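You operate a simulated robot arm through the tools that you are given. There is no shell and no other tool. Be economical: measure what you need, move in short steps, check, and stop when the job is done.

You are at the controls of a simulated two-armed robot. One attempt, no reset.

## Task
Take the yellow roller and leave it on the orange print. Then put the short yellow roll on the top of the small grey table away on the counter of the dry cabinet. Then put the large card stack on the blue print. The order counts. Set down upright: yellow roller.

The check looks at the end state, three seconds after you hand in, the way a careful person would. Anything else that was tipped, shoved, dropped, spilled or broken makes it a failure.

## Robot
Two 6-joint arms with two-finger parallel grippers on one trunk, on a base that drives. Base frame: it is fixed to the floor where the robot stands at the start and does not move with it; the origin is under the middle of the robot, x ahead of it, y to its left, z up. Readings come in m, rad, newtons and seconds.
The left shoulder is at the start at [0.06, 0.187, 1.122], the right one opposite. Places, roughly: blue print (27x20x1 cm) [1.7, 4.4, 0.9]; counter of the dry cabinet [8, -1.2, 0.9]; large card stack [4.75, 4, 1]; orange print (27x20x1 cm) [2.2, 4.4, 0.9]; short yellow roll [5, 2.25, 1]; yellow roller (9x9x10 cm) [0.5, -0.2, 0.9]. Payload 1.57 kg a hand.
Tool frame (each hand has its own): the origin (TCP) lies between the finger pads and is the grasp point; the fingertips stand 0.03 m ahead of it; z points along the fingers, y is the line along which they close. The gripper opens to 0.11 m. The fingers are 0.024 m wide and 0.012 m thick; the gripper's body (0.048 by 0.112 m) begins 0.078 m behind the TCP.
Orientation is told as [roll, pitch, yaw] about the base's x, y, z axes, in that order, counted from this pose: with the fingers straight down and closing along the base's y, the tool's x points along the base's -x, its y along +y and its z along -z.

## Interface
- The arms move only by the tool send_rows. It takes "left_motion", "right_motion" or both (then of equal length, played together; a hand with none holds still); each is a list of rows, each a list of 3 entries, a list of its own where there are three numbers: the shift along the tool's x, y, z in cm, then the turn, a rotation vector about the tool's x, y, z in rad, then the gripper command, from -1 (shut) to 1 (fully open), values between in proportion. In form: [[[x, y, z], [wx, wy, wz], claw], ...]. A call has 1 to 10 rows; each row shifts and turns the commanded pose from where the row before left it, along the tool's axes as they then stand. Rows are played at 5 a second. More than 0.05 m and 0.15 rad between two rows, or a gripper value outside its range, and nothing of the call is played. A pose out of reach is approached as far as the arm can. The call stops where the force on the tool passes 40 N (or 10 N more than at its start, if that is more) or the arm is blocked; 0.2 s more then pass. The fingers move at their own pace (about 0.153 m/s each) and stop on an object; they squeeze with about 33 N. The grip force told is the motor's: it shows also when the fingers shut on nothing. Time passes only in rows, and 0.2 s behind the last, so rows that do not move let the fingers close. It gives the time, the measured TCP pose, the force on the tool (base axes), the opening and the grip force at its end, in the units of the frame above (readings bear some noise), with the torque about the TCP (base axes, N m) and any sound that the robot's microphone picked up, and new pictures: "show" is both (left out), scene, wrist or none (wrist: the cameras of the hands that moved).
- Cameras (640 x 400 px; columns grow to the right, rows downward): "scene" is now at [-0.0009, -0.0328, 1.6634]; the picture's right is [-0.49, -0.87, 0.00], its down [-0.68, 0.38, -0.62] and it looks along [0.54, -0.31, -0.78] (base axes); focal length 290 px, centre (320, 200). "left" rides on the left gripper at [0.07, -0.016, -0.141] in its tool frame; the picture's right is [0.23, 0.97, 0.00], its down [-0.86, 0.20, -0.48] and it looks along [-0.47, 0.11, 0.88] (tool axes); focal length 222 px, centre (320, 200). "right" rides on the right gripper at [0.07, 0.016, -0.141] in its tool frame; the picture's right is [-0.23, 0.97, 0.00], its down [-0.86, -0.20, -0.48] and it looks along [-0.47, -0.11, 0.88] (tool axes); focal length 222 px, centre (320, 200). There is no depth. A picture from a camera that has moved, and an enlarged one, comes with that camera's place and axes in the base frame and with its lens. The place of the scene camera against the robot may be out by one fixed shift of up to 0.012 m in any direction.
- raise_lower(by): slides the trunk up (or, below 0, down) by that many m; the arms and the scene camera ride with it, the base frame stays. It gives what a move gives, with no picture.
- base_move(legs): drives the robot by 1 to 6 legs, each [ahead, left, turn to the left] in m, m and rad, along the robot's own axes; the way and the turn of a leg run together, so that a leg with both is an arc; at most 1.5 m and 3.142 rad a leg. The arms and the cameras ride along, it lands a little off, and it stops where it bumps. It gives what a move gives, and a new picture of the scene camera.
- pan_tilt(pan, tilt): turns the head with the scene camera to pan (to the left, within 1.501 rad either way) and tilt (down, from -0.506 to 1.204), counted from straight ahead of the robot. It gives what a move gives, and a new picture of the scene camera.
- close_up(camera, box): a new picture of the part [left, top, right, bottom] of that camera's present view, enlarged. No time passes.
- sign_off(): hands the job in; it is judged then, once.

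Go step by step. Nothing tells you exact positions but the pictures and the camera data: compare them with the known pose of the tool, close in by small moves and look again before you grip or let go. The budget is 165 turns and 260 pictures, counting those below and the enlarged ones. Unless the task says otherwise, let go and move clear before handing in, and close with one line.

The tools are called after "Call:" as a command line: name --argument value ..., lists and objects as JSON in quotes. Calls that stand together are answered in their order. send_rows: Moves the arms, as the interface text tells. Its arguments: {"type":"object","properties":{"left_motion":{"type":"array","items":{"type":"array"}},"right_motion":{"type":"array","items":{"type":"array"}},"show":{"type":"string","enum":["both","scene","wrist","none"]}},"required":[]} The other tools are called the same way: raise_lower (by) slides the trunk up or down; base_move (legs) drives the base; pan_tilt (pan, tilt) turns the head that bears the scene camera; close_up (camera, box) takes an enlarged picture of a part of a camera's view; sign_off () hands the job in.

At the start:

```text
time: 0.0
left_ee_pos: [0.4055, 0.0147, 1.1369]
left_tool_rot: [-0.001, -0.003, 0.0]
left_wrist_force: [-0.3, -0.1, 0.1]
left_torque: [0.02, -0.02, 0.0]
left_grip_width: 0.1097
left_grasp_force: 0.0
right_ee_pos: [0.366, -0.3454, 1.0933]
right_tool_rot: [0.0, 0.0, 0.0]
right_wrist_force: [-0.3, 0.6, 0.4]
right_torque: [-0.01, -0.04, -0.02]
right_grip_width: 0.1099
right_grasp_force: 0.1
trunk travel left (down, up): [-0.75, 0.24]
robot x, y, heading: [-0.0024, 0.0011, 0.002]
head pan, tilt: [-0.513, 0.899]
```

scene: 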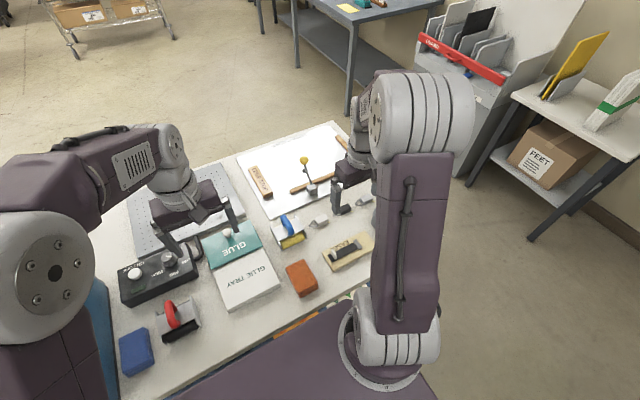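
right: 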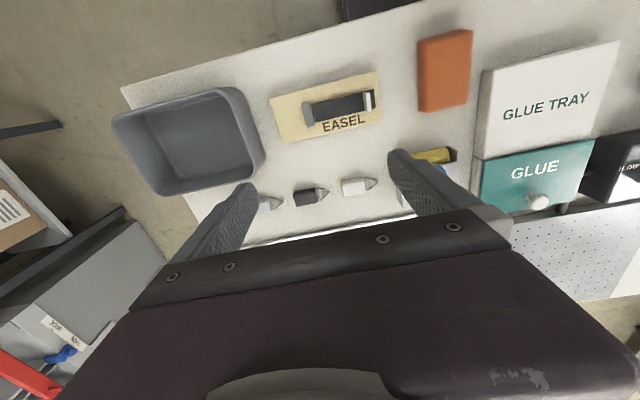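
left: 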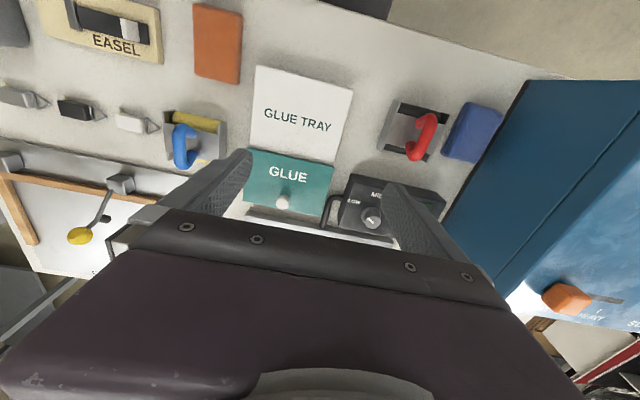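

I see a workbench with a blue-handled yellow roller near the picture centre, between the glue tray and the small holders. I'll look at it enlarged before moving.

Call:
close_up --camera "scene" --box '[240, 190, 340, 260]'

Call:
close_up --camera "left" --box '[120, 80, 260, 180]'

```text
5.71 times, centred on (290, 225) of scene
camera zoom: at [-0.0009, -0.0328, 1.6634], right [-0.49, -0.87, 0.0], down [-0.68, 0.38, -0.62], along [0.54, -0.31, -0.78], focal length 1656 px, centre (491, 57)
```

zoom: 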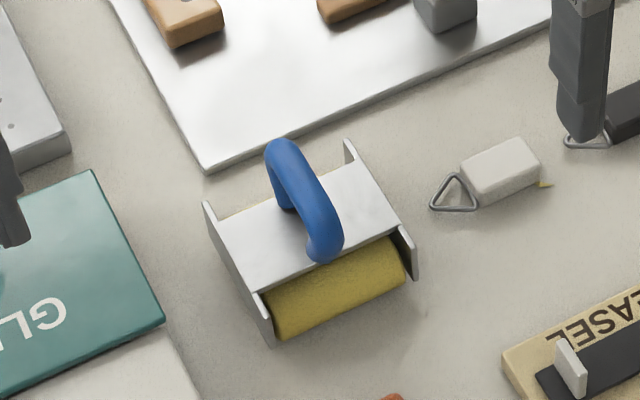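

```text
4.00 times, centred on (190, 130) of left
camera zoom: at [0.3364, 0.0001, 1.2778], right [-0.23, 0.97, 0.0], down [0.85, 0.2, 0.48], along [0.47, 0.11, -0.88], focal length 888 px, centre (840, 480)
```

zoom: 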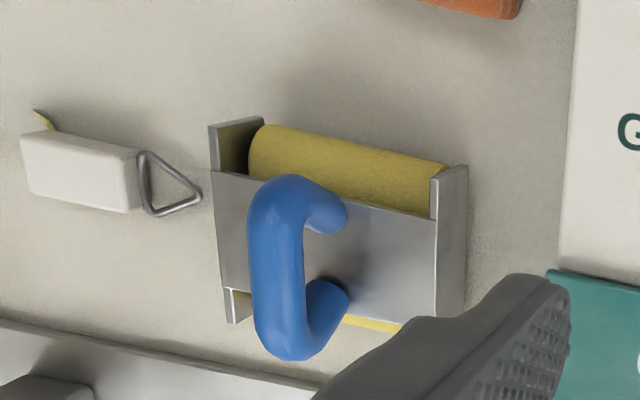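

The handle bar of the roller lies along x at about (0.484, -0.195), with its top near z 0.92. I'll bring the right hand above it, fingers straddling in y.

Call:
send_rows --right_motion '[[[-2.36, 3.0, 2.0], [0, 0, 0], 1], [[-2.36, 3.0, 2.0], [0, 0, 0], 1], [[-2.36, 3.0, 2.0], [0, 0, 0], 1], [[-2.36, 3.0, 2.0], [0, 0, 0], 1], [[-2.36, 3.0, 2.0], [0, 0, 0], 1], [[0, 0, 0], [0, 0, 0], 1]]'

```text
time: 1.4
left_ee_pos: [0.4051, 0.0156, 1.139]
left_tool_rot: [0.0, -0.002, 0.0]
left_wrist_force: [-0.4, 0.2, -0.5]
left_torque: [0.01, -0.01, -0.01]
left_grip_width: 0.1099
left_grasp_force: 0.0
right_ee_pos: [0.484, -0.1978, 0.9933]
right_tool_rot: [-0.001, -0.002, 0.0]
right_wrist_force: [0.1, -0.4, -0.3]
right_torque: [0.0, 0.01, -0.02]
right_grip_width: 0.1099
right_grasp_force: 0.1
trunk travel left (down, up): [-0.75, 0.24]
robot x, y, heading: [0.0012, 0.001, -0.002]
head pan, tilt: [-0.513, 0.899]
camera scene: at [-0.0019, -0.0334, 1.6634], right [-0.49, -0.87, 0.0], down [-0.68, 0.38, -0.62], along [0.54, -0.31, -0.78], focal length 290 px, centre (320, 200)
camera right: at [0.4143, -0.1804, 1.1353], right [0.23, 0.97, 0.0], down [0.85, -0.2, 0.48], along [0.47, -0.11, -0.88], focal length 222 px, centre (320, 200)
```

scene: 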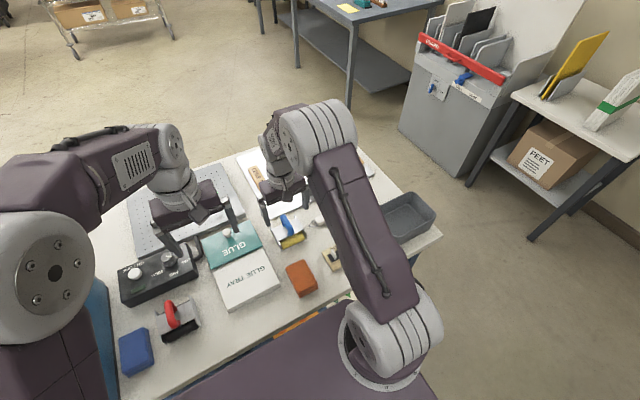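
right: 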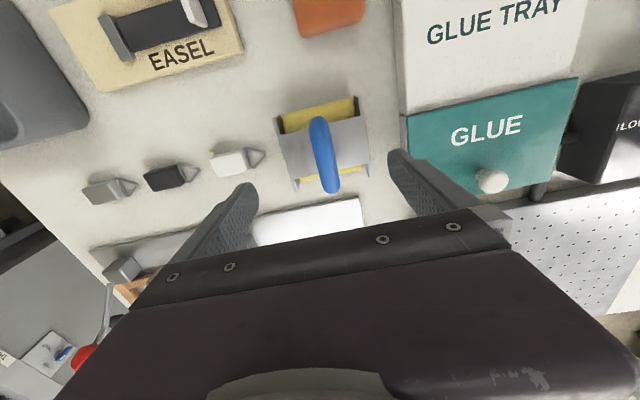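

The handle is centred between the fingers within half a centimetre. I'll descend and look before closing.

Call:
send_rows --right_motion '[[[0.1, 0.4, 3.0], [0, 0, 0], 1], [[0, 0, 3.0], [0, 0, 0], 1], [[0, 0, 1.6], [0, 0, 0], 1], [[0, 0, 0], [0, 0, 0], 1]]' --show "wrist"

Call:
close_up --camera "scene" --box '[240, 180, 340, 260]'

```text
time: 2.4
left_ee_pos: [0.406, 0.0152, 1.138]
left_tool_rot: [-0.001, -0.002, -0.002]
left_wrist_force: [-0.1, 0.4, 0.3]
left_torque: [0.02, -0.01, 0.0]
left_grip_width: 0.11
left_grasp_force: 0.0
right_ee_pos: [0.484, -0.1919, 0.9173]
right_tool_rot: [0.0, 0.0, 0.001]
right_wrist_force: [0.2, 0.0, -0.6]
right_torque: [-0.03, 0.03, -0.03]
right_grip_width: 0.11
right_grasp_force: 0.0
trunk travel left (down, up): [-0.75, 0.24]
robot x, y, heading: [0.0015, 0.0023, -0.002]
head pan, tilt: [-0.513, 0.899]
camera right: at [0.414, -0.1762, 1.0587], right [0.23, 0.97, 0.0], down [0.86, -0.2, 0.48], along [0.47, -0.11, -0.88], focal length 222 px, centre (320, 200)
```

right: 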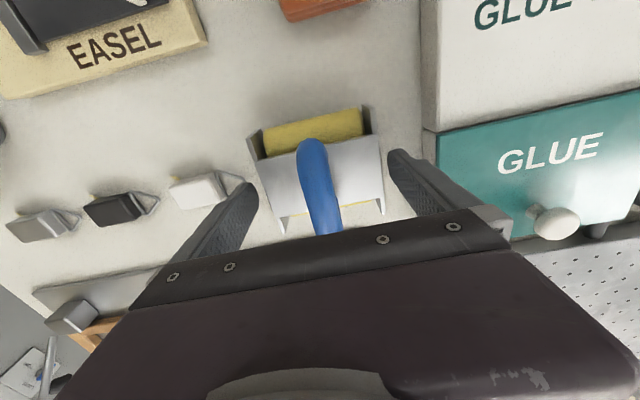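

```text
5.00 times, centred on (290, 220) of scene
camera zoom: at [-0.0008, -0.0325, 1.6634], right [-0.49, -0.87, 0.0], down [-0.68, 0.38, -0.62], along [0.54, -0.31, -0.78], focal length 1449 px, centre (470, 100)
```

zoom: 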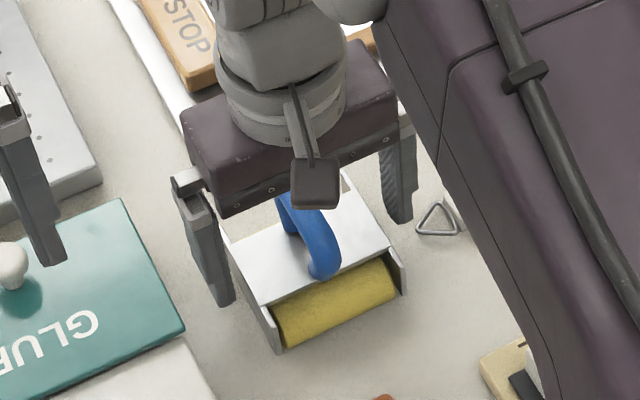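

To keep the fingertips clear of the side plates while closing, I'll raise slightly and then grip the handle bar.

Call:
send_rows --right_motion '[[[0.2, 0, -0.8], [0, 0, 0], 1], [[0, 0, 0], [0, 0, 0], 0], [[0, 0, 0], [0, 0, 0], -1], [[0, 0, 0], [0, 0, 0], -1], [[0, 0, 0], [0, 0, 0], -1]]' --show "wrist"

Call:
close_up --camera "scene" --box '[240, 180, 340, 260]'

```text
time: 3.6
left_ee_pos: [0.4067, 0.0157, 1.1369]
left_tool_rot: [-0.001, 0.0, 0.001]
left_wrist_force: [-0.8, -0.2, 0.1]
left_torque: [0.02, 0.01, -0.01]
left_grip_width: 0.1102
left_grasp_force: 0.1
right_ee_pos: [0.4809, -0.1927, 0.9266]
right_tool_rot: [-0.002, 0.0, -0.002]
right_wrist_force: [0.8, 1.1, 0.7]
right_torque: [0.02, -0.01, 0.01]
right_grip_width: 0.0895
right_grasp_force: 32.8
trunk travel left (down, up): [-0.75, 0.24]
robot x, y, heading: [0.0024, -0.0009, -0.004]
head pan, tilt: [-0.513, 0.899]
camera right: at [0.4121, -0.1765, 1.0668], right [0.23, 0.97, 0.0], down [0.86, -0.2, 0.48], along [0.47, -0.11, -0.88], focal length 222 px, centre (320, 200)
```

right: 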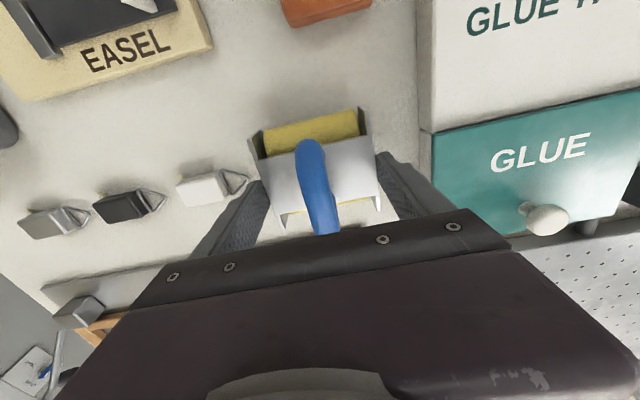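

```text
5.00 times, centred on (290, 220) of scene
camera zoom: at [-0.0006, -0.0328, 1.6634], right [-0.49, -0.87, 0.0], down [-0.68, 0.38, -0.62], along [0.54, -0.31, -0.78], focal length 1449 px, centre (470, 100)
```

zoom: 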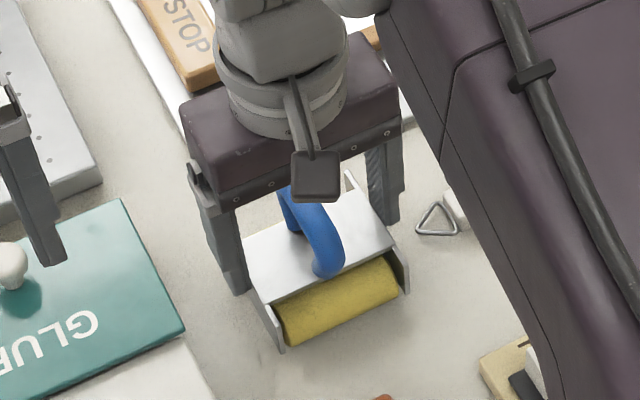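

The fingers closed on the two side plates (8.95 cm apart) rather than the handle, which is a sturdy grip if taken lower. I'll open, go down 4.5 cm and close on the plates.

Call:
send_rows --right_motion '[[[0, 0, 0], [0, 0, 0], 1], [[0, 0, 0], [0, 0, 0], 1], [[0, 0, 2.3], [0, 0, 0], 1], [[0, 0, 2.2], [0, 0, 0], 1], [[0, 0, 0], [0, 0, 0], 1], [[0, 0, 0], [0, 0, 0], -1], [[0, 0, 0], [0, 0, 0], -1], [[0, 0, 0], [0, 0, 0], -1]]' --show "wrist"

Call:
close_up --camera "scene" --box '[240, 180, 340, 260]'

```text
time: 4.6
left_ee_pos: [0.4032, 0.0151, 1.1385]
left_tool_rot: [-0.001, -0.002, 0.001]
left_wrist_force: [0.6, 0.1, -0.6]
left_torque: [0.02, -0.02, 0.01]
left_grip_width: 0.1102
left_grasp_force: 0.0
right_ee_pos: [0.4799, -0.1919, 0.8902]
right_tool_rot: [-0.001, -0.001, -0.002]
right_wrist_force: [-5.9, 1.7, 12.0]
right_torque: [0.71, 0.04, 0.25]
right_grip_width: 0.1103
right_grasp_force: 0.0
trunk travel left (down, up): [-0.75, 0.24]
robot x, y, heading: [-0.0032, 0.0018, 0.004]
head pan, tilt: [-0.513, 0.899]
stopped in row 4 (right hand): the force on the tool passed its limit (the readings are from after the stop); the commanded pose is now the measured one
camera right: at [0.4111, -0.1762, 1.0319], right [0.23, 0.97, 0.0], down [0.86, -0.2, 0.48], along [0.47, -0.11, -0.88], focal length 222 px, centre (320, 200)
```

right: 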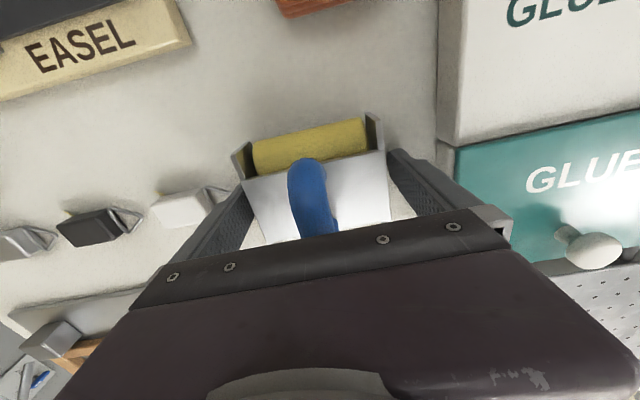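

```text
5.00 times, centred on (290, 220) of scene
camera zoom: at [-0.0037, -0.0322, 1.6634], right [-0.49, -0.87, 0.0], down [-0.68, 0.38, -0.62], along [0.54, -0.31, -0.78], focal length 1449 px, centre (470, 100)
```

zoom: 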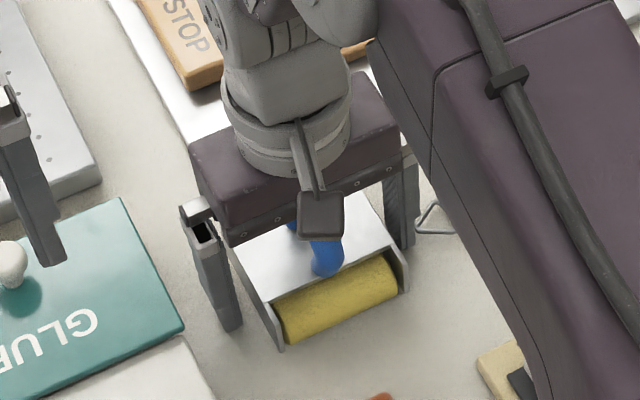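

The descent met resistance on the left finger's side at tip height about z 0.86. I'll look closely at that before anything else.

Call:
close_up --camera "right" --box '[360, 120, 540, 240]'

Call:
close_up --camera "scene" --box '[260, 210, 310, 255]'

Call:
close_up --camera "left" --box '[100, 80, 280, 200]'

```text
3.33 times, centred on (450, 180) of right
camera zoom: at [0.4111, -0.1762, 1.0319], right [0.23, 0.97, 0.0], down [0.86, -0.2, 0.48], along [0.47, -0.11, -0.88], focal length 740 px, centre (-113, 267)
```

zoom: 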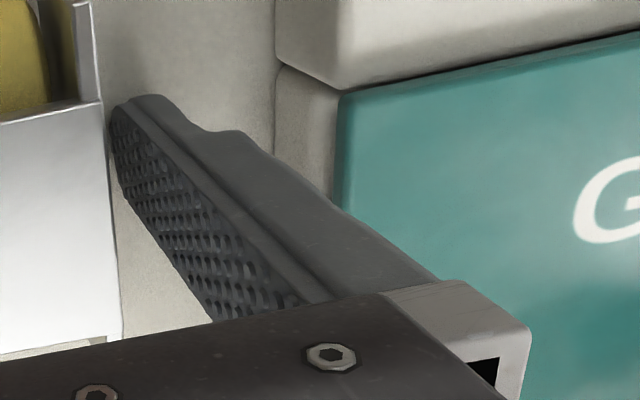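

```text
8.89 times, centred on (285, 232) of scene
camera zoom: at [-0.0037, -0.0322, 1.6634], right [-0.49, -0.87, 0.0], down [-0.68, 0.38, -0.62], along [0.54, -0.31, -0.78], focal length 2575 px, centre (631, -89)
```

zoom: 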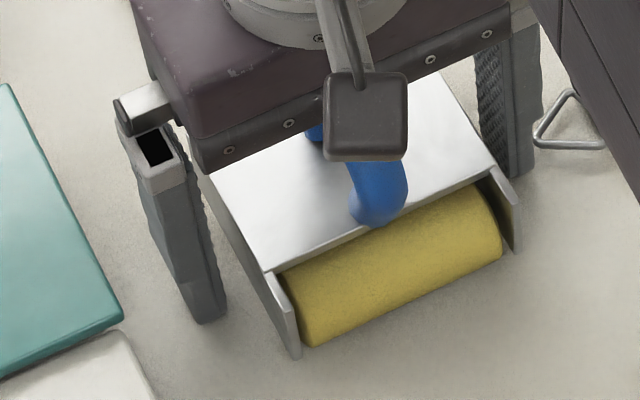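

```text
3.33 times, centred on (190, 140) of left
camera zoom: at [0.3343, 0.0006, 1.2782], right [-0.23, 0.97, 0.0], down [0.85, 0.2, 0.48], along [0.47, 0.11, -0.88], focal length 740 px, centre (753, 400)
```

zoom: 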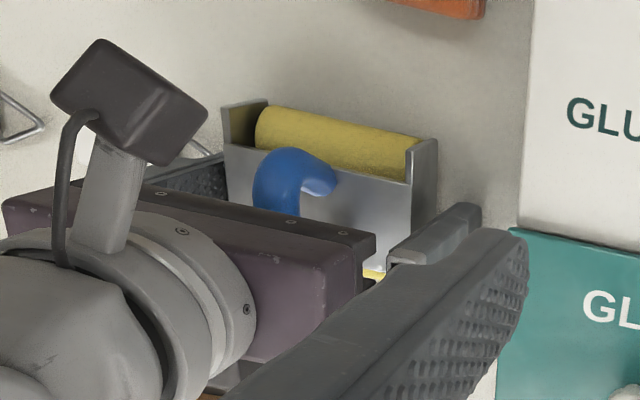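

Nothing visible is pressed out of place, and the fingers now overlap the side plates by more than 3 cm. I'll back up half a centimetre and close there.

Call:
send_rows --right_motion '[[[0, 0, -0.5], [0, 0, 0], 1], [[0, 0, 0], [0, 0, 0], 0], [[0, 0, 0], [0, 0, 0], -1], [[0, 0, 0], [0, 0, 0], -1], [[0, 0, 0], [0, 0, 0], -1]]' --show "wrist"

Call:
close_up --camera "scene" --box '[240, 180, 340, 260]'

```text
time: 5.8
left_ee_pos: [0.4065, 0.015, 1.1374]
left_tool_rot: [0.0, 0.0, 0.0]
left_wrist_force: [0.0, -0.3, 0.8]
left_torque: [-0.01, -0.01, -0.02]
left_grip_width: 0.1101
left_grasp_force: 0.1
right_ee_pos: [0.483, -0.1931, 0.8946]
right_tool_rot: [0.001, 0.003, -0.002]
right_wrist_force: [0.4, 0.8, 0.4]
right_torque: [-0.04, -0.02, 0.02]
right_grip_width: 0.0897
right_grasp_force: 32.5
trunk travel left (down, up): [-0.75, 0.24]
robot x, y, heading: [0.0037, 0.0001, 0.001]
head pan, tilt: [-0.513, 0.899]
camera right: at [0.4131, -0.1768, 1.0359], right [0.23, 0.97, 0.0], down [0.86, -0.2, 0.48], along [0.46, -0.11, -0.88], focal length 222 px, centre (320, 200)
```

right: 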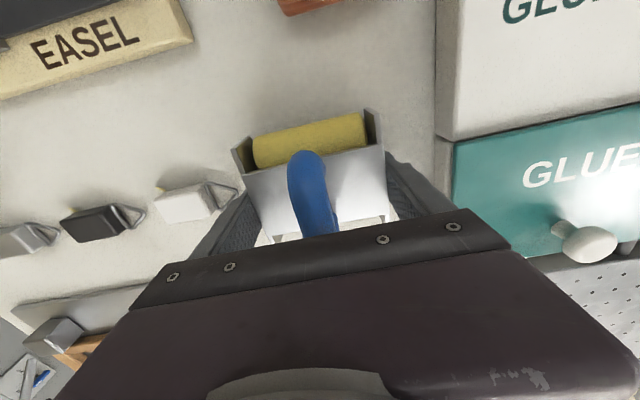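

```text
5.00 times, centred on (290, 220) of scene
camera zoom: at [-0.0006, -0.0328, 1.6634], right [-0.49, -0.87, 0.0], down [-0.68, 0.38, -0.62], along [0.54, -0.31, -0.78], focal length 1449 px, centre (470, 100)
```

zoom: 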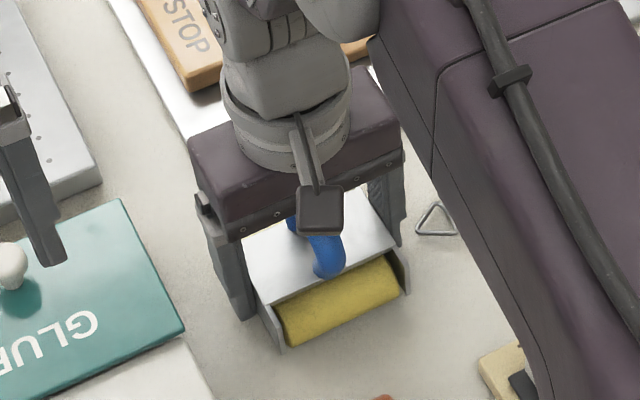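

Both plates are gripped at 8.97 cm. Now I'll lift.

Call:
send_rows --right_motion '[[[0, 0, -1.0], [0, 0, 0], -1], [[0, 0, -2.0], [0, 0, 0], -1], [[0, 0, -4], [0, 0, 0], -1], [[0, 0, -4], [0, 0, 0], -1], [[0, 0, -4], [0, 0, 0], -1], [[0, 0, 0], [0, 0, 0], -1]]'

```text
time: 7.2
left_ee_pos: [0.4073, 0.0138, 1.1371]
left_tool_rot: [-0.001, 0.0, -0.001]
left_wrist_force: [0.1, 0.6, -0.5]
left_torque: [0.02, -0.01, 0.02]
left_grip_width: 0.1101
left_grasp_force: 0.1
right_ee_pos: [0.482, -0.1931, 1.0449]
right_tool_rot: [0.001, 0.004, 0.0]
right_wrist_force: [-0.3, -0.5, -1.6]
right_torque: [0.01, -0.04, -0.02]
right_grip_width: 0.0895
right_grasp_force: 33.1
trunk travel left (down, up): [-0.75, 0.24]
robot x, y, heading: [-0.0022, -0.001, 0.003]
head pan, tilt: [-0.513, 0.899]
camera scene: at [-0.0001, -0.033, 1.6634], right [-0.49, -0.87, 0.0], down [-0.68, 0.38, -0.62], along [0.54, -0.31, -0.78], focal length 290 px, centre (320, 200)
camera right: at [0.4129, -0.1763, 1.1866], right [0.23, 0.97, 0.0], down [0.86, -0.2, 0.48], along [0.46, -0.11, -0.88], focal length 222 px, centre (320, 200)
```

scene: 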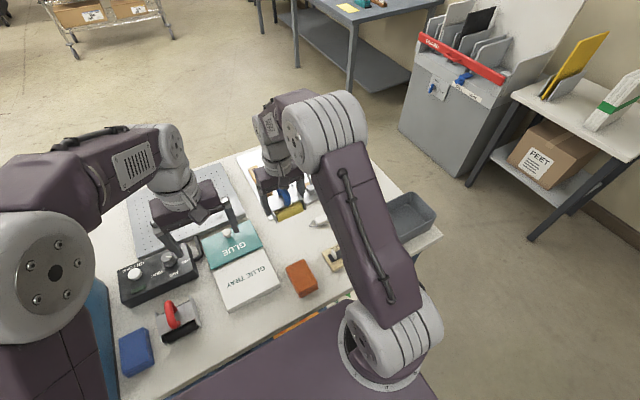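
right: 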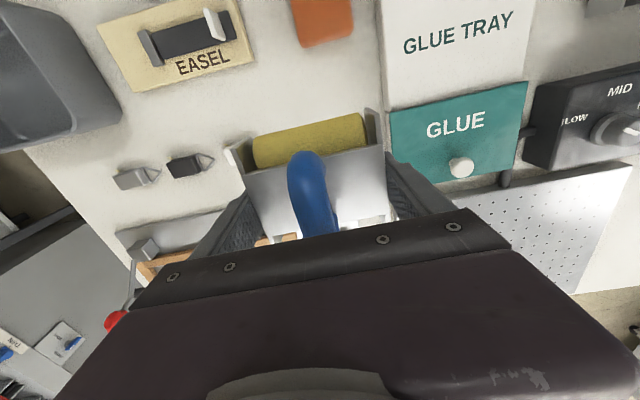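

The roller is up. I'll check that the white clip next to it wasn't carried along.

Call:
close_up --camera "right" --box '[200, 90, 420, 250]'

Call:
close_up --camera "scene" --box '[240, 160, 350, 250]'

```text
2.50 times, centred on (310, 170) of right
camera zoom: at [0.4129, -0.1763, 1.1866], right [0.23, 0.97, 0.0], down [0.86, -0.2, 0.48], along [0.46, -0.11, -0.88], focal length 555 px, centre (345, 275)
```

zoom: 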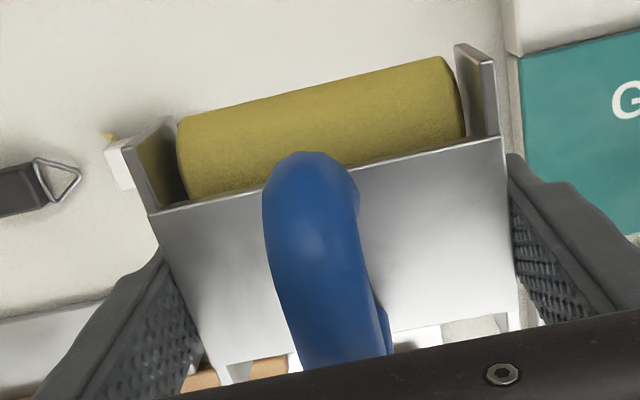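

```text
4.44 times, centred on (295, 205) of scene
camera zoom: at [-0.0001, -0.033, 1.6634], right [-0.49, -0.87, 0.0], down [-0.68, 0.38, -0.62], along [0.54, -0.31, -0.78], focal length 1288 px, centre (431, 178)
```

zoom: 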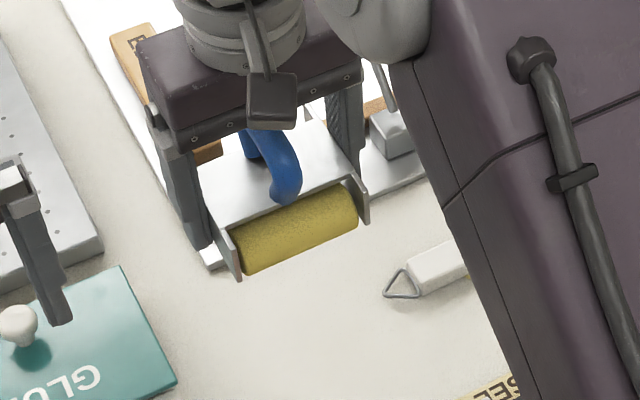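

The clip stayed in place and the roller hangs level. Next I'll look around to plan the drive to the prints at about (2.2, 4.4).

Call:
pan_tilt --pan 1.2 --tilt 0.35

Call:
pan_tilt --pan 0.3 --tilt 0.3

Call:
pan_tilt --pan -0.7 --tilt 0.3

```text
time: 8.9
left_ee_pos: [0.4063, 0.0146, 1.1371]
left_tool_rot: [0.001, 0.0, -0.001]
left_wrist_force: [0.1, 0.6, 0.3]
left_torque: [0.05, -0.03, 0.02]
left_grip_width: 0.11
left_grasp_force: 0.1
right_ee_pos: [0.4811, -0.1922, 1.0446]
right_tool_rot: [-0.002, 0.003, 0.001]
right_wrist_force: [-0.5, -0.1, -1.2]
right_torque: [0.0, -0.03, 0.02]
right_grip_width: 0.09
right_grasp_force: 32.8
trunk travel left (down, up): [-0.75, 0.24]
robot x, y, heading: [0.0016, -0.0007, -0.002]
head pan, tilt: [1.201, 0.351]
camera scene: at [-0.0326, 0.0911, 1.7108], right [0.93, -0.36, 0.0], down [-0.12, -0.32, -0.94], along [0.34, 0.88, -0.34], focal length 290 px, centre (320, 200)
```

scene: 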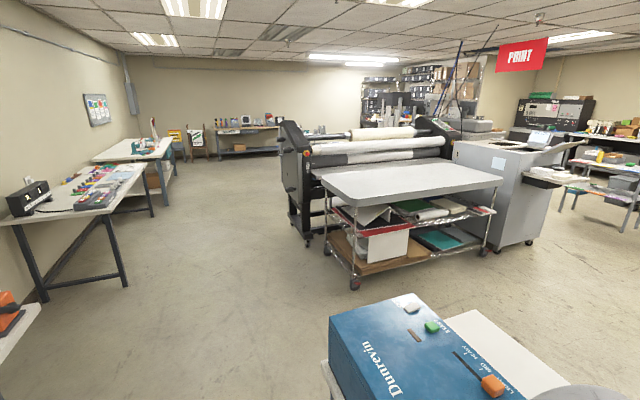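

```text
time: 10.1
left_ee_pos: [0.406, 0.0155, 1.1378]
left_tool_rot: [0.0, -0.001, 0.0]
left_wrist_force: [0.3, -0.8, 0.2]
left_torque: [0.01, 0.03, -0.02]
left_grip_width: 0.11
left_grasp_force: 0.0
right_ee_pos: [0.482, -0.1925, 1.0442]
right_tool_rot: [-0.001, 0.003, -0.001]
right_wrist_force: [0.6, -0.3, -1.0]
right_torque: [0.01, -0.04, -0.03]
right_grip_width: 0.0898
right_grasp_force: 33.2
trunk travel left (down, up): [-0.75, 0.24]
robot x, y, heading: [-0.0034, -0.0037, 0.002]
head pan, tilt: [0.3, 0.3]
camera scene: at [0.0228, 0.032, 1.7155], right [0.3, -0.96, 0.0], down [-0.28, -0.09, -0.96], along [0.91, 0.28, -0.3], focal length 290 px, centre (320, 200)
```

scene: 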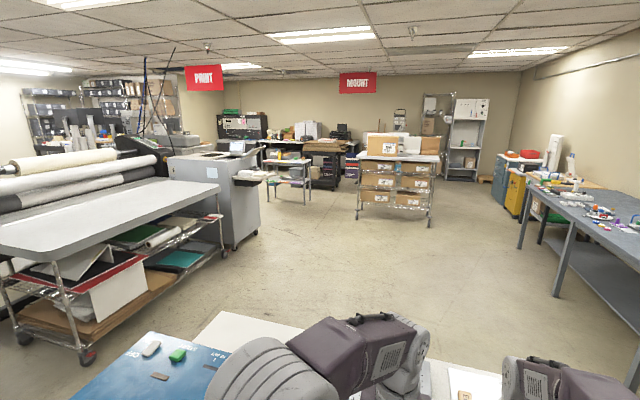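

```text
time: 11.4
left_ee_pos: [0.4064, 0.0147, 1.1368]
left_tool_rot: [0.0, 0.0, 0.0]
left_wrist_force: [0.0, 0.1, 0.6]
left_torque: [0.01, -0.02, 0.04]
left_grip_width: 0.1101
left_grasp_force: 0.0
right_ee_pos: [0.4818, -0.1927, 1.0437]
right_tool_rot: [-0.002, 0.003, 0.0]
right_wrist_force: [-0.5, 0.3, -1.3]
right_torque: [-0.01, -0.02, 0.02]
right_grip_width: 0.0897
right_grasp_force: 32.9
trunk travel left (down, up): [-0.75, 0.24]
robot x, y, heading: [0.0001, -0.0025, -0.003]
head pan, tilt: [-0.7, 0.3]
camera scene: at [0.0051, -0.0557, 1.7155], right [-0.64, -0.77, 0.0], down [-0.23, 0.19, -0.96], along [0.73, -0.61, -0.3], focal length 290 px, centre (320, 200)
```

scene: 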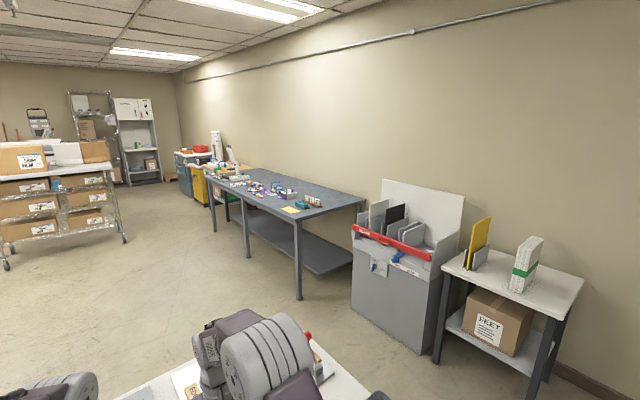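

The prints should be behind the big laminator (x about 1–2.8, y about 3–4). I'll back off the bench, turn left, and drive up the corridor along x about -0.3.

Call:
base_move --legs '[[-0.38, 0, 0], [0, 0, 1.571]]'

Call:
pan_tilt --pan 0 --tilt 0.35

```text
time: 17.7
left_ee_pos: [-0.4021, 0.4047, 1.1365]
left_tool_rot: [0.001, -0.001, 1.59]
left_wrist_force: [0.0, 0.6, 0.1]
left_torque: [0.02, -0.01, -0.01]
left_grip_width: 0.1101
left_grasp_force: 0.1
right_ee_pos: [-0.1961, 0.4844, 1.0447]
right_tool_rot: [-0.002, 0.001, 1.591]
right_wrist_force: [0.6, -0.5, -1.7]
right_torque: [0.02, 0.0, -0.01]
right_grip_width: 0.0899
right_grasp_force: 32.8
trunk travel left (down, up): [-0.75, 0.24]
robot x, y, heading: [-0.3802, -0.0006, 1.588]
head pan, tilt: [-0.7, 0.3]
camera scene: at [-0.3264, 0.0168, 1.7155], right [0.78, -0.63, 0.0], down [-0.19, -0.23, -0.96], along [0.6, 0.74, -0.3], focal length 290 px, centre (320, 200)
```

scene: 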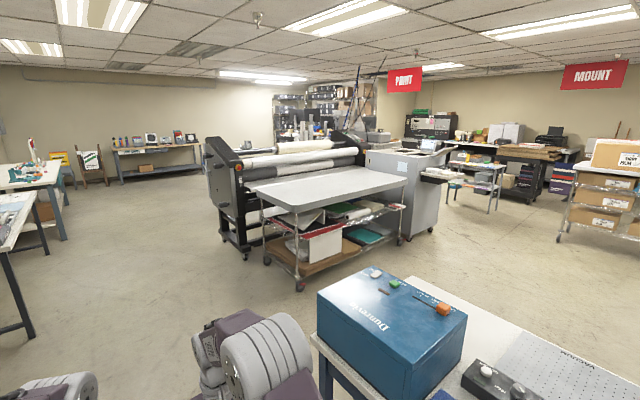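

```text
time: 18.7
left_ee_pos: [-0.4018, 0.4059, 1.1376]
left_tool_rot: [-0.002, 0.0, 1.589]
left_wrist_force: [1.2, 0.1, 0.1]
left_torque: [-0.03, -0.04, 0.02]
left_grip_width: 0.11
left_grasp_force: 0.0
right_ee_pos: [-0.1952, 0.4849, 1.0442]
right_tool_rot: [-0.001, 0.001, 1.59]
right_wrist_force: [0.7, 0.5, -1.7]
right_torque: [0.03, -0.06, -0.02]
right_grip_width: 0.0896
right_grasp_force: 32.6
trunk travel left (down, up): [-0.75, 0.24]
robot x, y, heading: [-0.375, -0.0008, 1.591]
head pan, tilt: [0.0, 0.351]
camera scene: at [-0.3869, 0.0374, 1.7108], right [1.0, 0.02, 0.0], down [0.01, -0.34, -0.94], along [-0.02, 0.94, -0.34], focal length 290 px, centre (320, 200)
```

scene: 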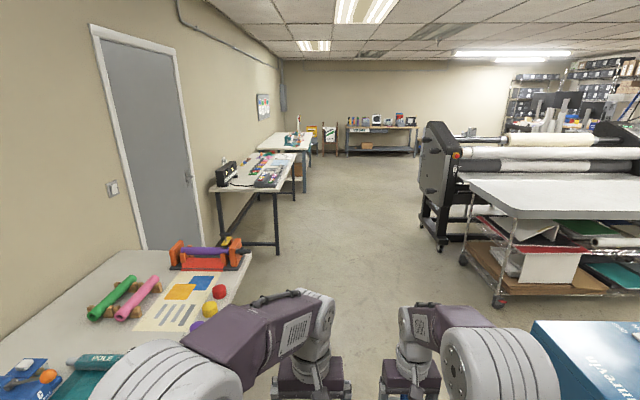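

The corridor ahead is clear. I'll drive up it to y about 2.8 and shift slightly right, then look again.

Call:
base_move --legs '[[1.4, -0.2, 0], [1.4, -0.2, 0]]'

Call:
pan_tilt --pan -0.8 --tilt 0.3

```text
time: 32.4
left_ee_pos: [-0.0457, 3.2026, 1.1372]
left_tool_rot: [0.001, 0.002, 1.587]
left_wrist_force: [1.0, -0.3, -0.5]
left_torque: [-0.02, 0.01, -0.03]
left_grip_width: 0.11
left_grasp_force: 0.1
right_ee_pos: [0.1628, 3.2806, 1.045]
right_tool_rot: [0.0, 0.0, 1.587]
right_wrist_force: [0.0, 0.1, -2.2]
right_torque: [0.03, 0.0, 0.04]
right_grip_width: 0.0896
right_grasp_force: 32.9
trunk travel left (down, up): [-0.75, 0.24]
robot x, y, heading: [-0.0248, 2.7981, 1.583]
head pan, tilt: [0.0, 0.351]
camera scene: at [-0.0303, 2.834, 1.7108], right [1.0, 0.02, 0.0], down [0.01, -0.34, -0.94], along [-0.02, 0.94, -0.34], focal length 290 px, centre (320, 200)
```

scene: 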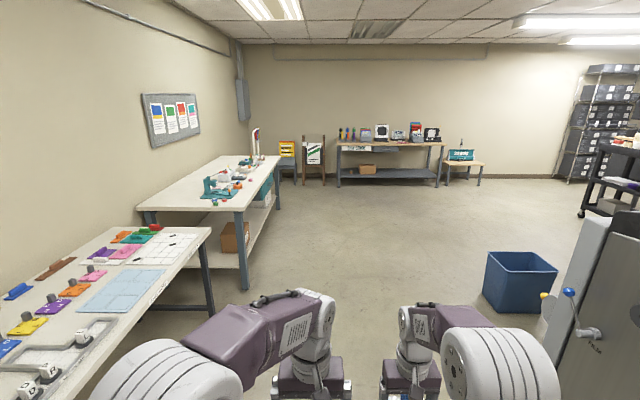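

```text
time: 33.5
left_ee_pos: [-0.0445, 3.2026, 1.1363]
left_tool_rot: [0.0, 0.0, 1.586]
left_wrist_force: [-0.3, 0.1, 0.3]
left_torque: [-0.01, -0.01, 0.0]
left_grip_width: 0.1103
left_grasp_force: 0.1
right_ee_pos: [0.1616, 3.2816, 1.0443]
right_tool_rot: [0.0, 0.001, 1.587]
right_wrist_force: [0.2, 0.4, -1.6]
right_torque: [0.02, 0.0, 0.0]
right_grip_width: 0.0897
right_grasp_force: 33.1
trunk travel left (down, up): [-0.75, 0.24]
robot x, y, heading: [-0.0227, 2.7976, 1.587]
head pan, tilt: [-0.799, 0.3]
camera scene: at [0.037, 2.8075, 1.7155], right [0.71, -0.7, 0.0], down [-0.21, -0.21, -0.96], along [0.67, 0.68, -0.3], focal length 290 px, centre (320, 200)
```

scene: 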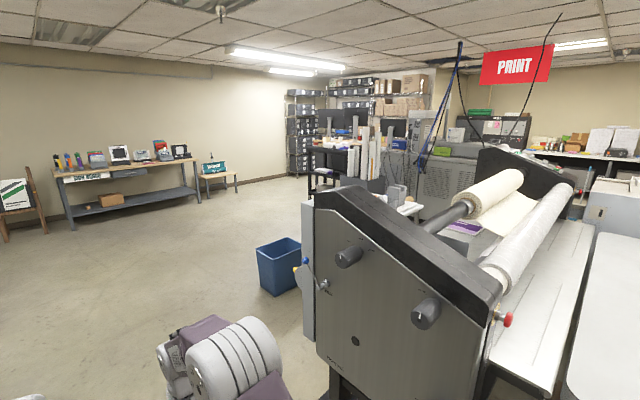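

A blue bin stands behind the laminator around (1.4, 4.85); the prints should be on the laminator's outfeed side. I'll drive further up and look to the right.

Call:
base_move --legs '[[1.3, 0, 0], [1.3, -0.1, 0]]'

Call:
pan_tilt --pan -1.5 --tilt 0.4

```text
time: 46.1
left_ee_pos: [0.0174, 5.795, 1.1385]
left_tool_rot: [0.0, 0.001, 1.587]
left_wrist_force: [0.5, -0.6, 0.1]
left_torque: [0.0, -0.01, -0.01]
left_grip_width: 0.1098
left_grasp_force: 0.1
right_ee_pos: [0.2234, 5.8731, 1.0444]
right_tool_rot: [0.0, 0.001, 1.586]
right_wrist_force: [1.3, 0.2, -0.6]
right_torque: [0.02, -0.01, 0.0]
right_grip_width: 0.0898
right_grasp_force: 32.6
trunk travel left (down, up): [-0.75, 0.24]
robot x, y, heading: [0.0376, 5.3895, 1.586]
head pan, tilt: [-0.799, 0.3]
camera scene: at [0.0981, 5.4004, 1.7155], right [0.71, -0.71, 0.0], down [-0.21, -0.21, -0.96], along [0.67, 0.68, -0.3], focal length 290 px, centre (320, 200)
```

scene: 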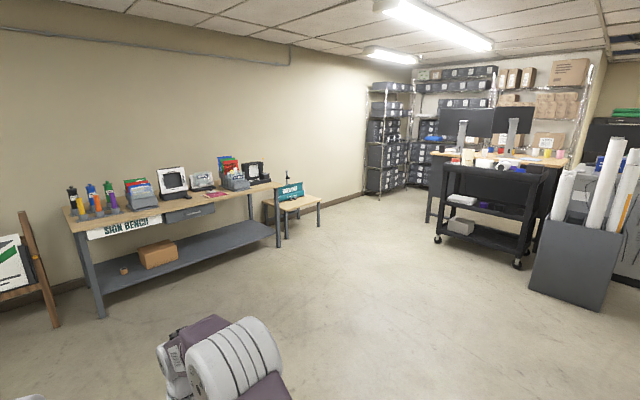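

```text
time: 47.2
left_ee_pos: [0.0167, 5.7957, 1.138]
left_tool_rot: [0.001, 0.002, 1.586]
left_wrist_force: [0.3, 0.7, -0.1]
left_torque: [0.01, 0.02, 0.01]
left_grip_width: 0.1102
left_grasp_force: 0.1
right_ee_pos: [0.2227, 5.8751, 1.0445]
right_tool_rot: [0.0, 0.0, 1.587]
right_wrist_force: [-0.2, 0.4, -2.3]
right_torque: [0.0, 0.04, 0.01]
right_grip_width: 0.09
right_grasp_force: 32.6
trunk travel left (down, up): [-0.75, 0.24]
robot x, y, heading: [0.0358, 5.3889, 1.586]
head pan, tilt: [-1.499, 0.4]
camera scene: at [0.1245, 5.3427, 1.7063], right [0.09, -1.0, 0.0], down [-0.39, -0.03, -0.92], along [0.92, 0.08, -0.39], focal length 290 px, centre (320, 200)
```

scene: 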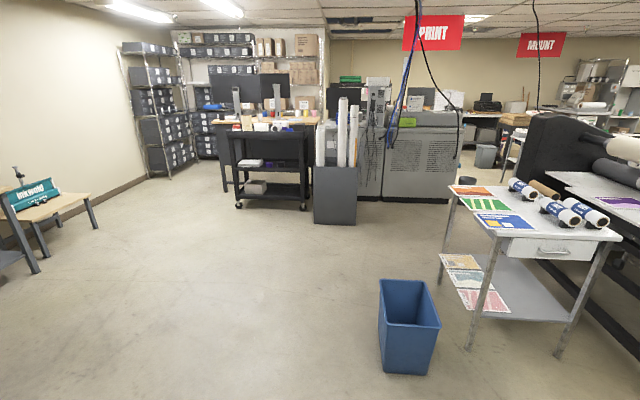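

I see a small table with an orange, a green and a blue print on it behind the laminator. I'll zoom in on it.

Call:
close_up --camera "scene" --box '[430, 160, 640, 290]'

```text
3.05 times, centred on (535, 225) of scene
camera zoom: at [0.1245, 5.3427, 1.7063], right [0.09, -1.0, 0.0], down [-0.39, -0.03, -0.92], along [0.92, 0.08, -0.39], focal length 883 px, centre (-335, 124)
```

zoom: 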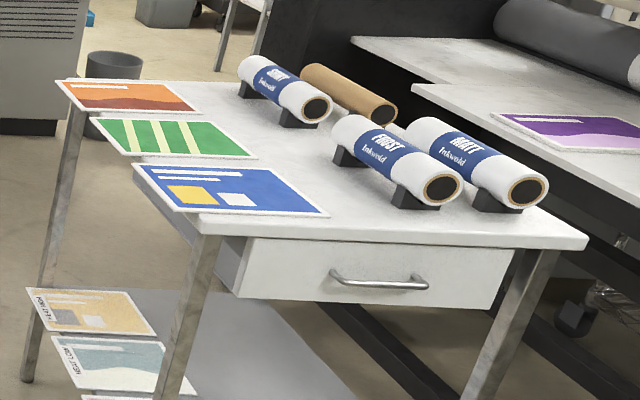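

Prints are laid along the table's +y edge: blue near (1.78, 4.36), orange near (2.3, 4.35). I'll drive around the bin, at y about 5.55, to x about 2.45 and face the table.

Call:
base_move --legs '[[0.18, 0, 0], [0, 0, -1.586], [1.2, 0, 0], [1.2, 0, 0], [0, 0, -1.571]]'

Call:
pan_tilt --pan -0.2 --tilt 0.6

```text
time: 67.8
left_ee_pos: [2.4431, 5.1027, 1.1387]
left_tool_rot: [-0.001, 0.0, -1.596]
left_wrist_force: [-0.5, -1.0, 0.1]
left_torque: [-0.02, 0.02, 0.03]
left_grip_width: 0.11
left_grasp_force: 0.1
right_ee_pos: [2.234, 5.0312, 1.0438]
right_tool_rot: [0.001, 0.0, -1.596]
right_wrist_force: [0.5, 0.9, -1.8]
right_torque: [-0.01, -0.03, 0.05]
right_grip_width: 0.0901
right_grasp_force: 33.4
trunk travel left (down, up): [-0.75, 0.24]
robot x, y, heading: [2.4374, 5.5081, -1.594]
head pan, tilt: [-1.499, 0.4]
camera scene: at [2.3417, 5.5682, 1.7063], right [-0.04, 1.0, 0.0], down [0.39, 0.02, -0.92], along [-0.92, -0.04, -0.39], focal length 290 px, centre (320, 200)
```

scene: 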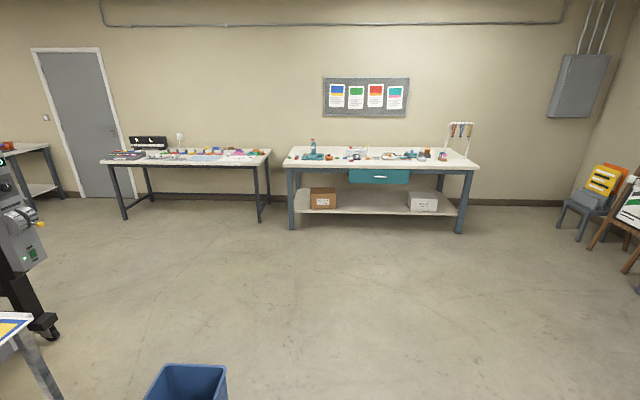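

```text
time: 69.3
left_ee_pos: [2.4439, 5.1015, 1.1368]
left_tool_rot: [-0.001, 0.0, -1.598]
left_wrist_force: [-0.1, -0.2, 1.1]
left_torque: [0.01, 0.0, -0.02]
left_grip_width: 0.1102
left_grasp_force: 0.0
right_ee_pos: [2.2339, 5.0319, 1.045]
right_tool_rot: [0.001, 0.001, -1.597]
right_wrist_force: [-0.4, -0.4, -2.6]
right_torque: [0.0, 0.02, -0.02]
right_grip_width: 0.0898
right_grasp_force: 33.3
trunk travel left (down, up): [-0.75, 0.24]
robot x, y, heading: [2.4413, 5.5087, -1.598]
head pan, tilt: [-0.201, 0.6]
camera scene: at [2.4141, 5.4863, 1.688], right [-0.97, 0.23, 0.0], down [0.13, 0.55, -0.82], along [-0.19, -0.8, -0.57], focal length 290 px, centre (320, 200)
```

scene: 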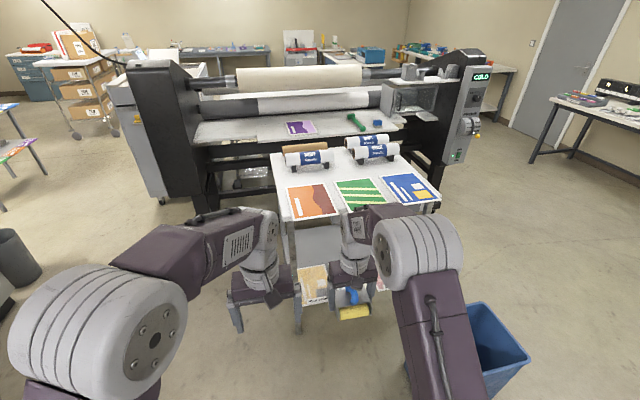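

The table is ahead; the orange print is at about (2.19, 4.38). I'll drive 0.62 m forward and shift 3 cm right, then look down.

Call:
base_move --legs '[[0.62, -0.02, 0.02]]'

Call:
pan_tilt --pan -0.3 --tilt 0.95

Call:
close_up --camera "right" --box '[0, 0, 640, 400]'

```text
time: 72.8
left_ee_pos: [2.4224, 4.4846, 1.137]
left_tool_rot: [0.0, -0.001, -1.575]
left_wrist_force: [-0.8, -0.7, 0.4]
left_torque: [0.01, -0.01, -0.01]
left_grip_width: 0.1101
left_grasp_force: 0.1
right_ee_pos: [2.2152, 4.4088, 1.0444]
right_tool_rot: [0.0, 0.003, -1.575]
right_wrist_force: [-0.2, -0.7, -0.7]
right_torque: [-0.01, -0.02, 0.01]
right_grip_width: 0.0898
right_grasp_force: 33.2
trunk travel left (down, up): [-0.75, 0.24]
robot x, y, heading: [2.4093, 4.8919, -1.572]
head pan, tilt: [-0.201, 0.6]
camera scene: at [2.3849, 4.8683, 1.688], right [-0.98, 0.2, 0.0], down [0.12, 0.55, -0.83], along [-0.17, -0.81, -0.56], focal length 290 px, centre (320, 200)
```

scene: 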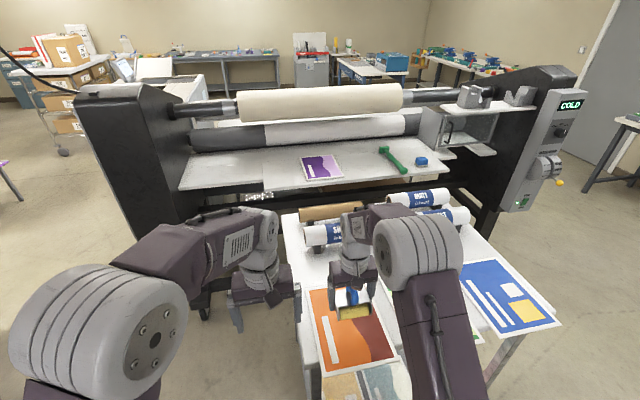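

```text
time: 73.6
left_ee_pos: [2.4224, 4.4825, 1.1382]
left_tool_rot: [0.0, 0.0, -1.576]
left_wrist_force: [-0.2, 0.0, -0.6]
left_torque: [0.01, -0.02, 0.02]
left_grip_width: 0.1102
left_grasp_force: 0.1
right_ee_pos: [2.215, 4.4082, 1.044]
right_tool_rot: [0.0, 0.0, -1.577]
right_wrist_force: [-0.9, 0.3, -1.7]
right_torque: [0.01, 0.03, -0.03]
right_grip_width: 0.0898
right_grasp_force: 33.0
trunk travel left (down, up): [-0.75, 0.24]
robot x, y, heading: [2.4084, 4.889, -1.574]
head pan, tilt: [-0.3, 0.949]
camera scene: at [2.3811, 4.8842, 1.6597], right [-0.95, 0.3, 0.0], down [0.24, 0.78, -0.58], along [-0.17, -0.56, -0.81], focal length 290 px, centre (320, 200)
```

scene: 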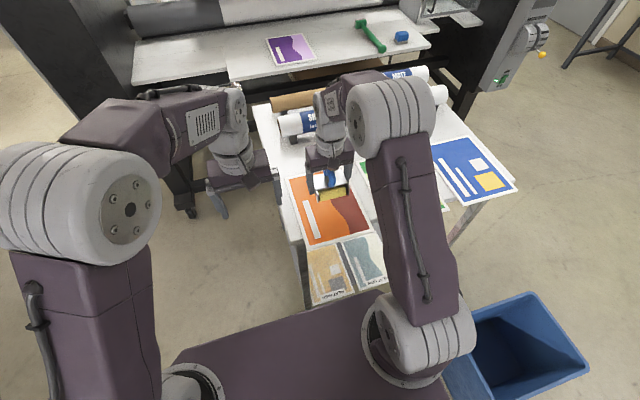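

```text
1.00 times, centred on (320, 200) of right
camera zoom: at [2.2319, 4.4783, 1.1862], right [0.97, -0.23, 0.0], down [-0.2, -0.86, 0.48], along [-0.11, -0.46, -0.88], focal length 222 px, centre (320, 200)
```

zoom: 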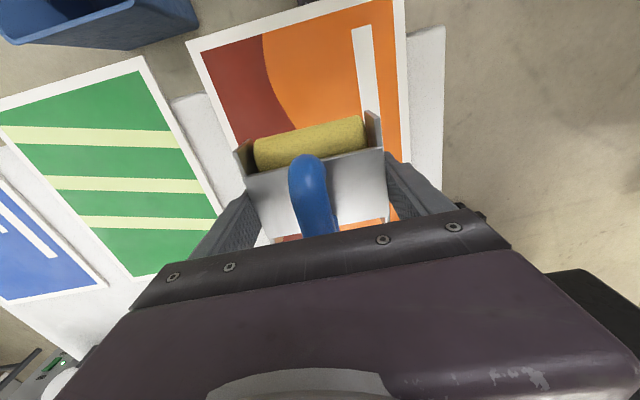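

The roller hangs nearly over the middle of the orange print. I'll zoom to measure the print's corners and the height accurately.

Call:
close_up --camera "scene" --box '[260, 140, 400, 260]'

Call:
close_up --camera "right" --box '[160, 0, 480, 250]'

```text
3.33 times, centred on (330, 200) of scene
camera zoom: at [2.3811, 4.8842, 1.6597], right [-0.95, 0.3, 0.0], down [0.24, 0.78, -0.58], along [-0.17, -0.56, -0.81], focal length 966 px, centre (287, 200)
```

zoom: 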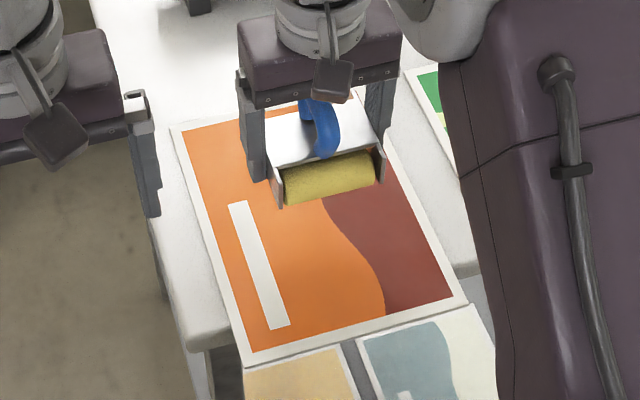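

```text
1.60 times, centred on (320, 125) of right
camera zoom: at [2.2319, 4.4783, 1.1862], right [0.97, -0.23, 0.0], down [-0.2, -0.86, 0.48], along [-0.11, -0.46, -0.88], focal length 355 px, centre (320, 320)
```

zoom: 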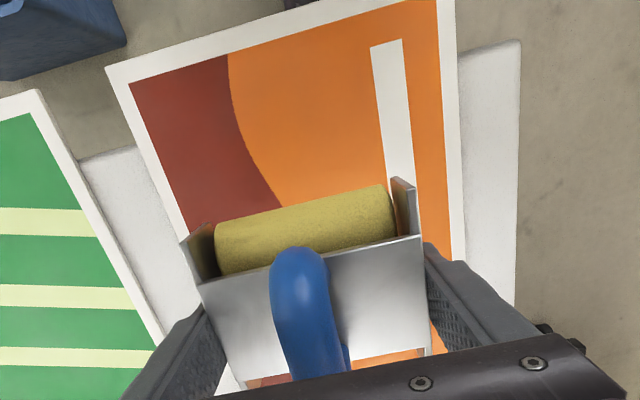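

By its known size the print's top lies at z about 0.92, with its centre near (2.207, 4.39). I'll centre the roller over it and come down part of the way.

Call:
send_rows --right_motion '[[[-1.5, -0.8, 1.0], [0, 0, 0], -1], [[0, 0, 2.0], [0, 0, 0], -1], [[0, 0, 1.0], [0, 0, 0], -1], [[0, 0, 0], [0, 0, 0], -1]]'

Call:
close_up --camera "scene" --box '[280, 150, 380, 220]'

```text
time: 74.6
left_ee_pos: [2.4226, 4.4837, 1.1372]
left_tool_rot: [0.0, -0.002, -1.577]
left_wrist_force: [0.3, -0.4, -0.6]
left_torque: [0.0, -0.01, 0.03]
left_grip_width: 0.1101
left_grasp_force: 0.1
right_ee_pos: [2.2069, 4.3941, 1.0047]
right_tool_rot: [0.002, 0.002, -1.576]
right_wrist_force: [0.5, 0.0, -2.6]
right_torque: [-0.03, 0.01, 0.02]
right_grip_width: 0.0897
right_grasp_force: 33.2
trunk travel left (down, up): [-0.75, 0.24]
robot x, y, heading: [2.4087, 4.8923, -1.575]
head pan, tilt: [-0.3, 0.949]
camera scene: at [2.3809, 4.8842, 1.6596], right [-0.95, 0.3, 0.0], down [0.24, 0.78, -0.58], along [-0.17, -0.55, -0.81], focal length 290 px, centre (320, 200)
camera right: at [2.2235, 4.4636, 1.146], right [0.97, -0.23, 0.0], down [-0.2, -0.86, 0.48], along [-0.11, -0.46, -0.88], focal length 222 px, centre (320, 200)
```

scene: 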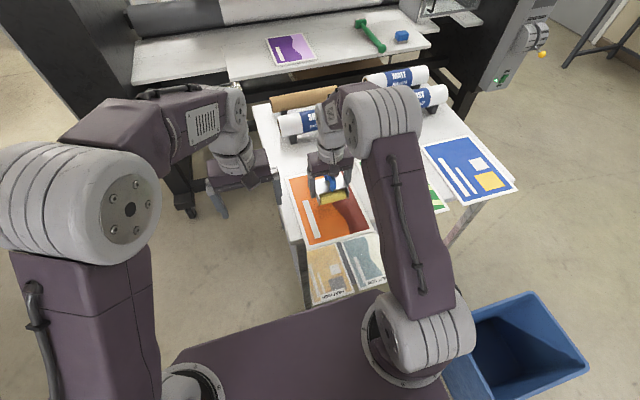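
right: 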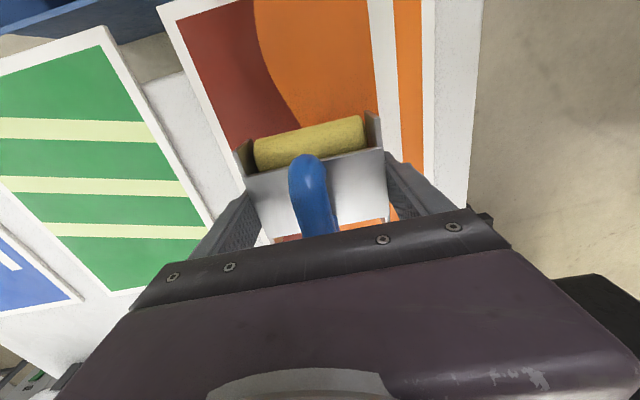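

```text
5.71 times, centred on (330, 185) of scene
camera zoom: at [2.3809, 4.8842, 1.6596], right [-0.95, 0.3, 0.0], down [0.24, 0.78, -0.58], along [-0.17, -0.55, -0.81], focal length 1656 px, centre (263, 286)
```

zoom: 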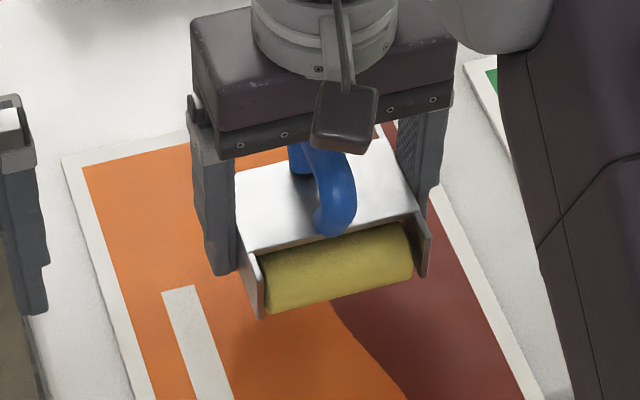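

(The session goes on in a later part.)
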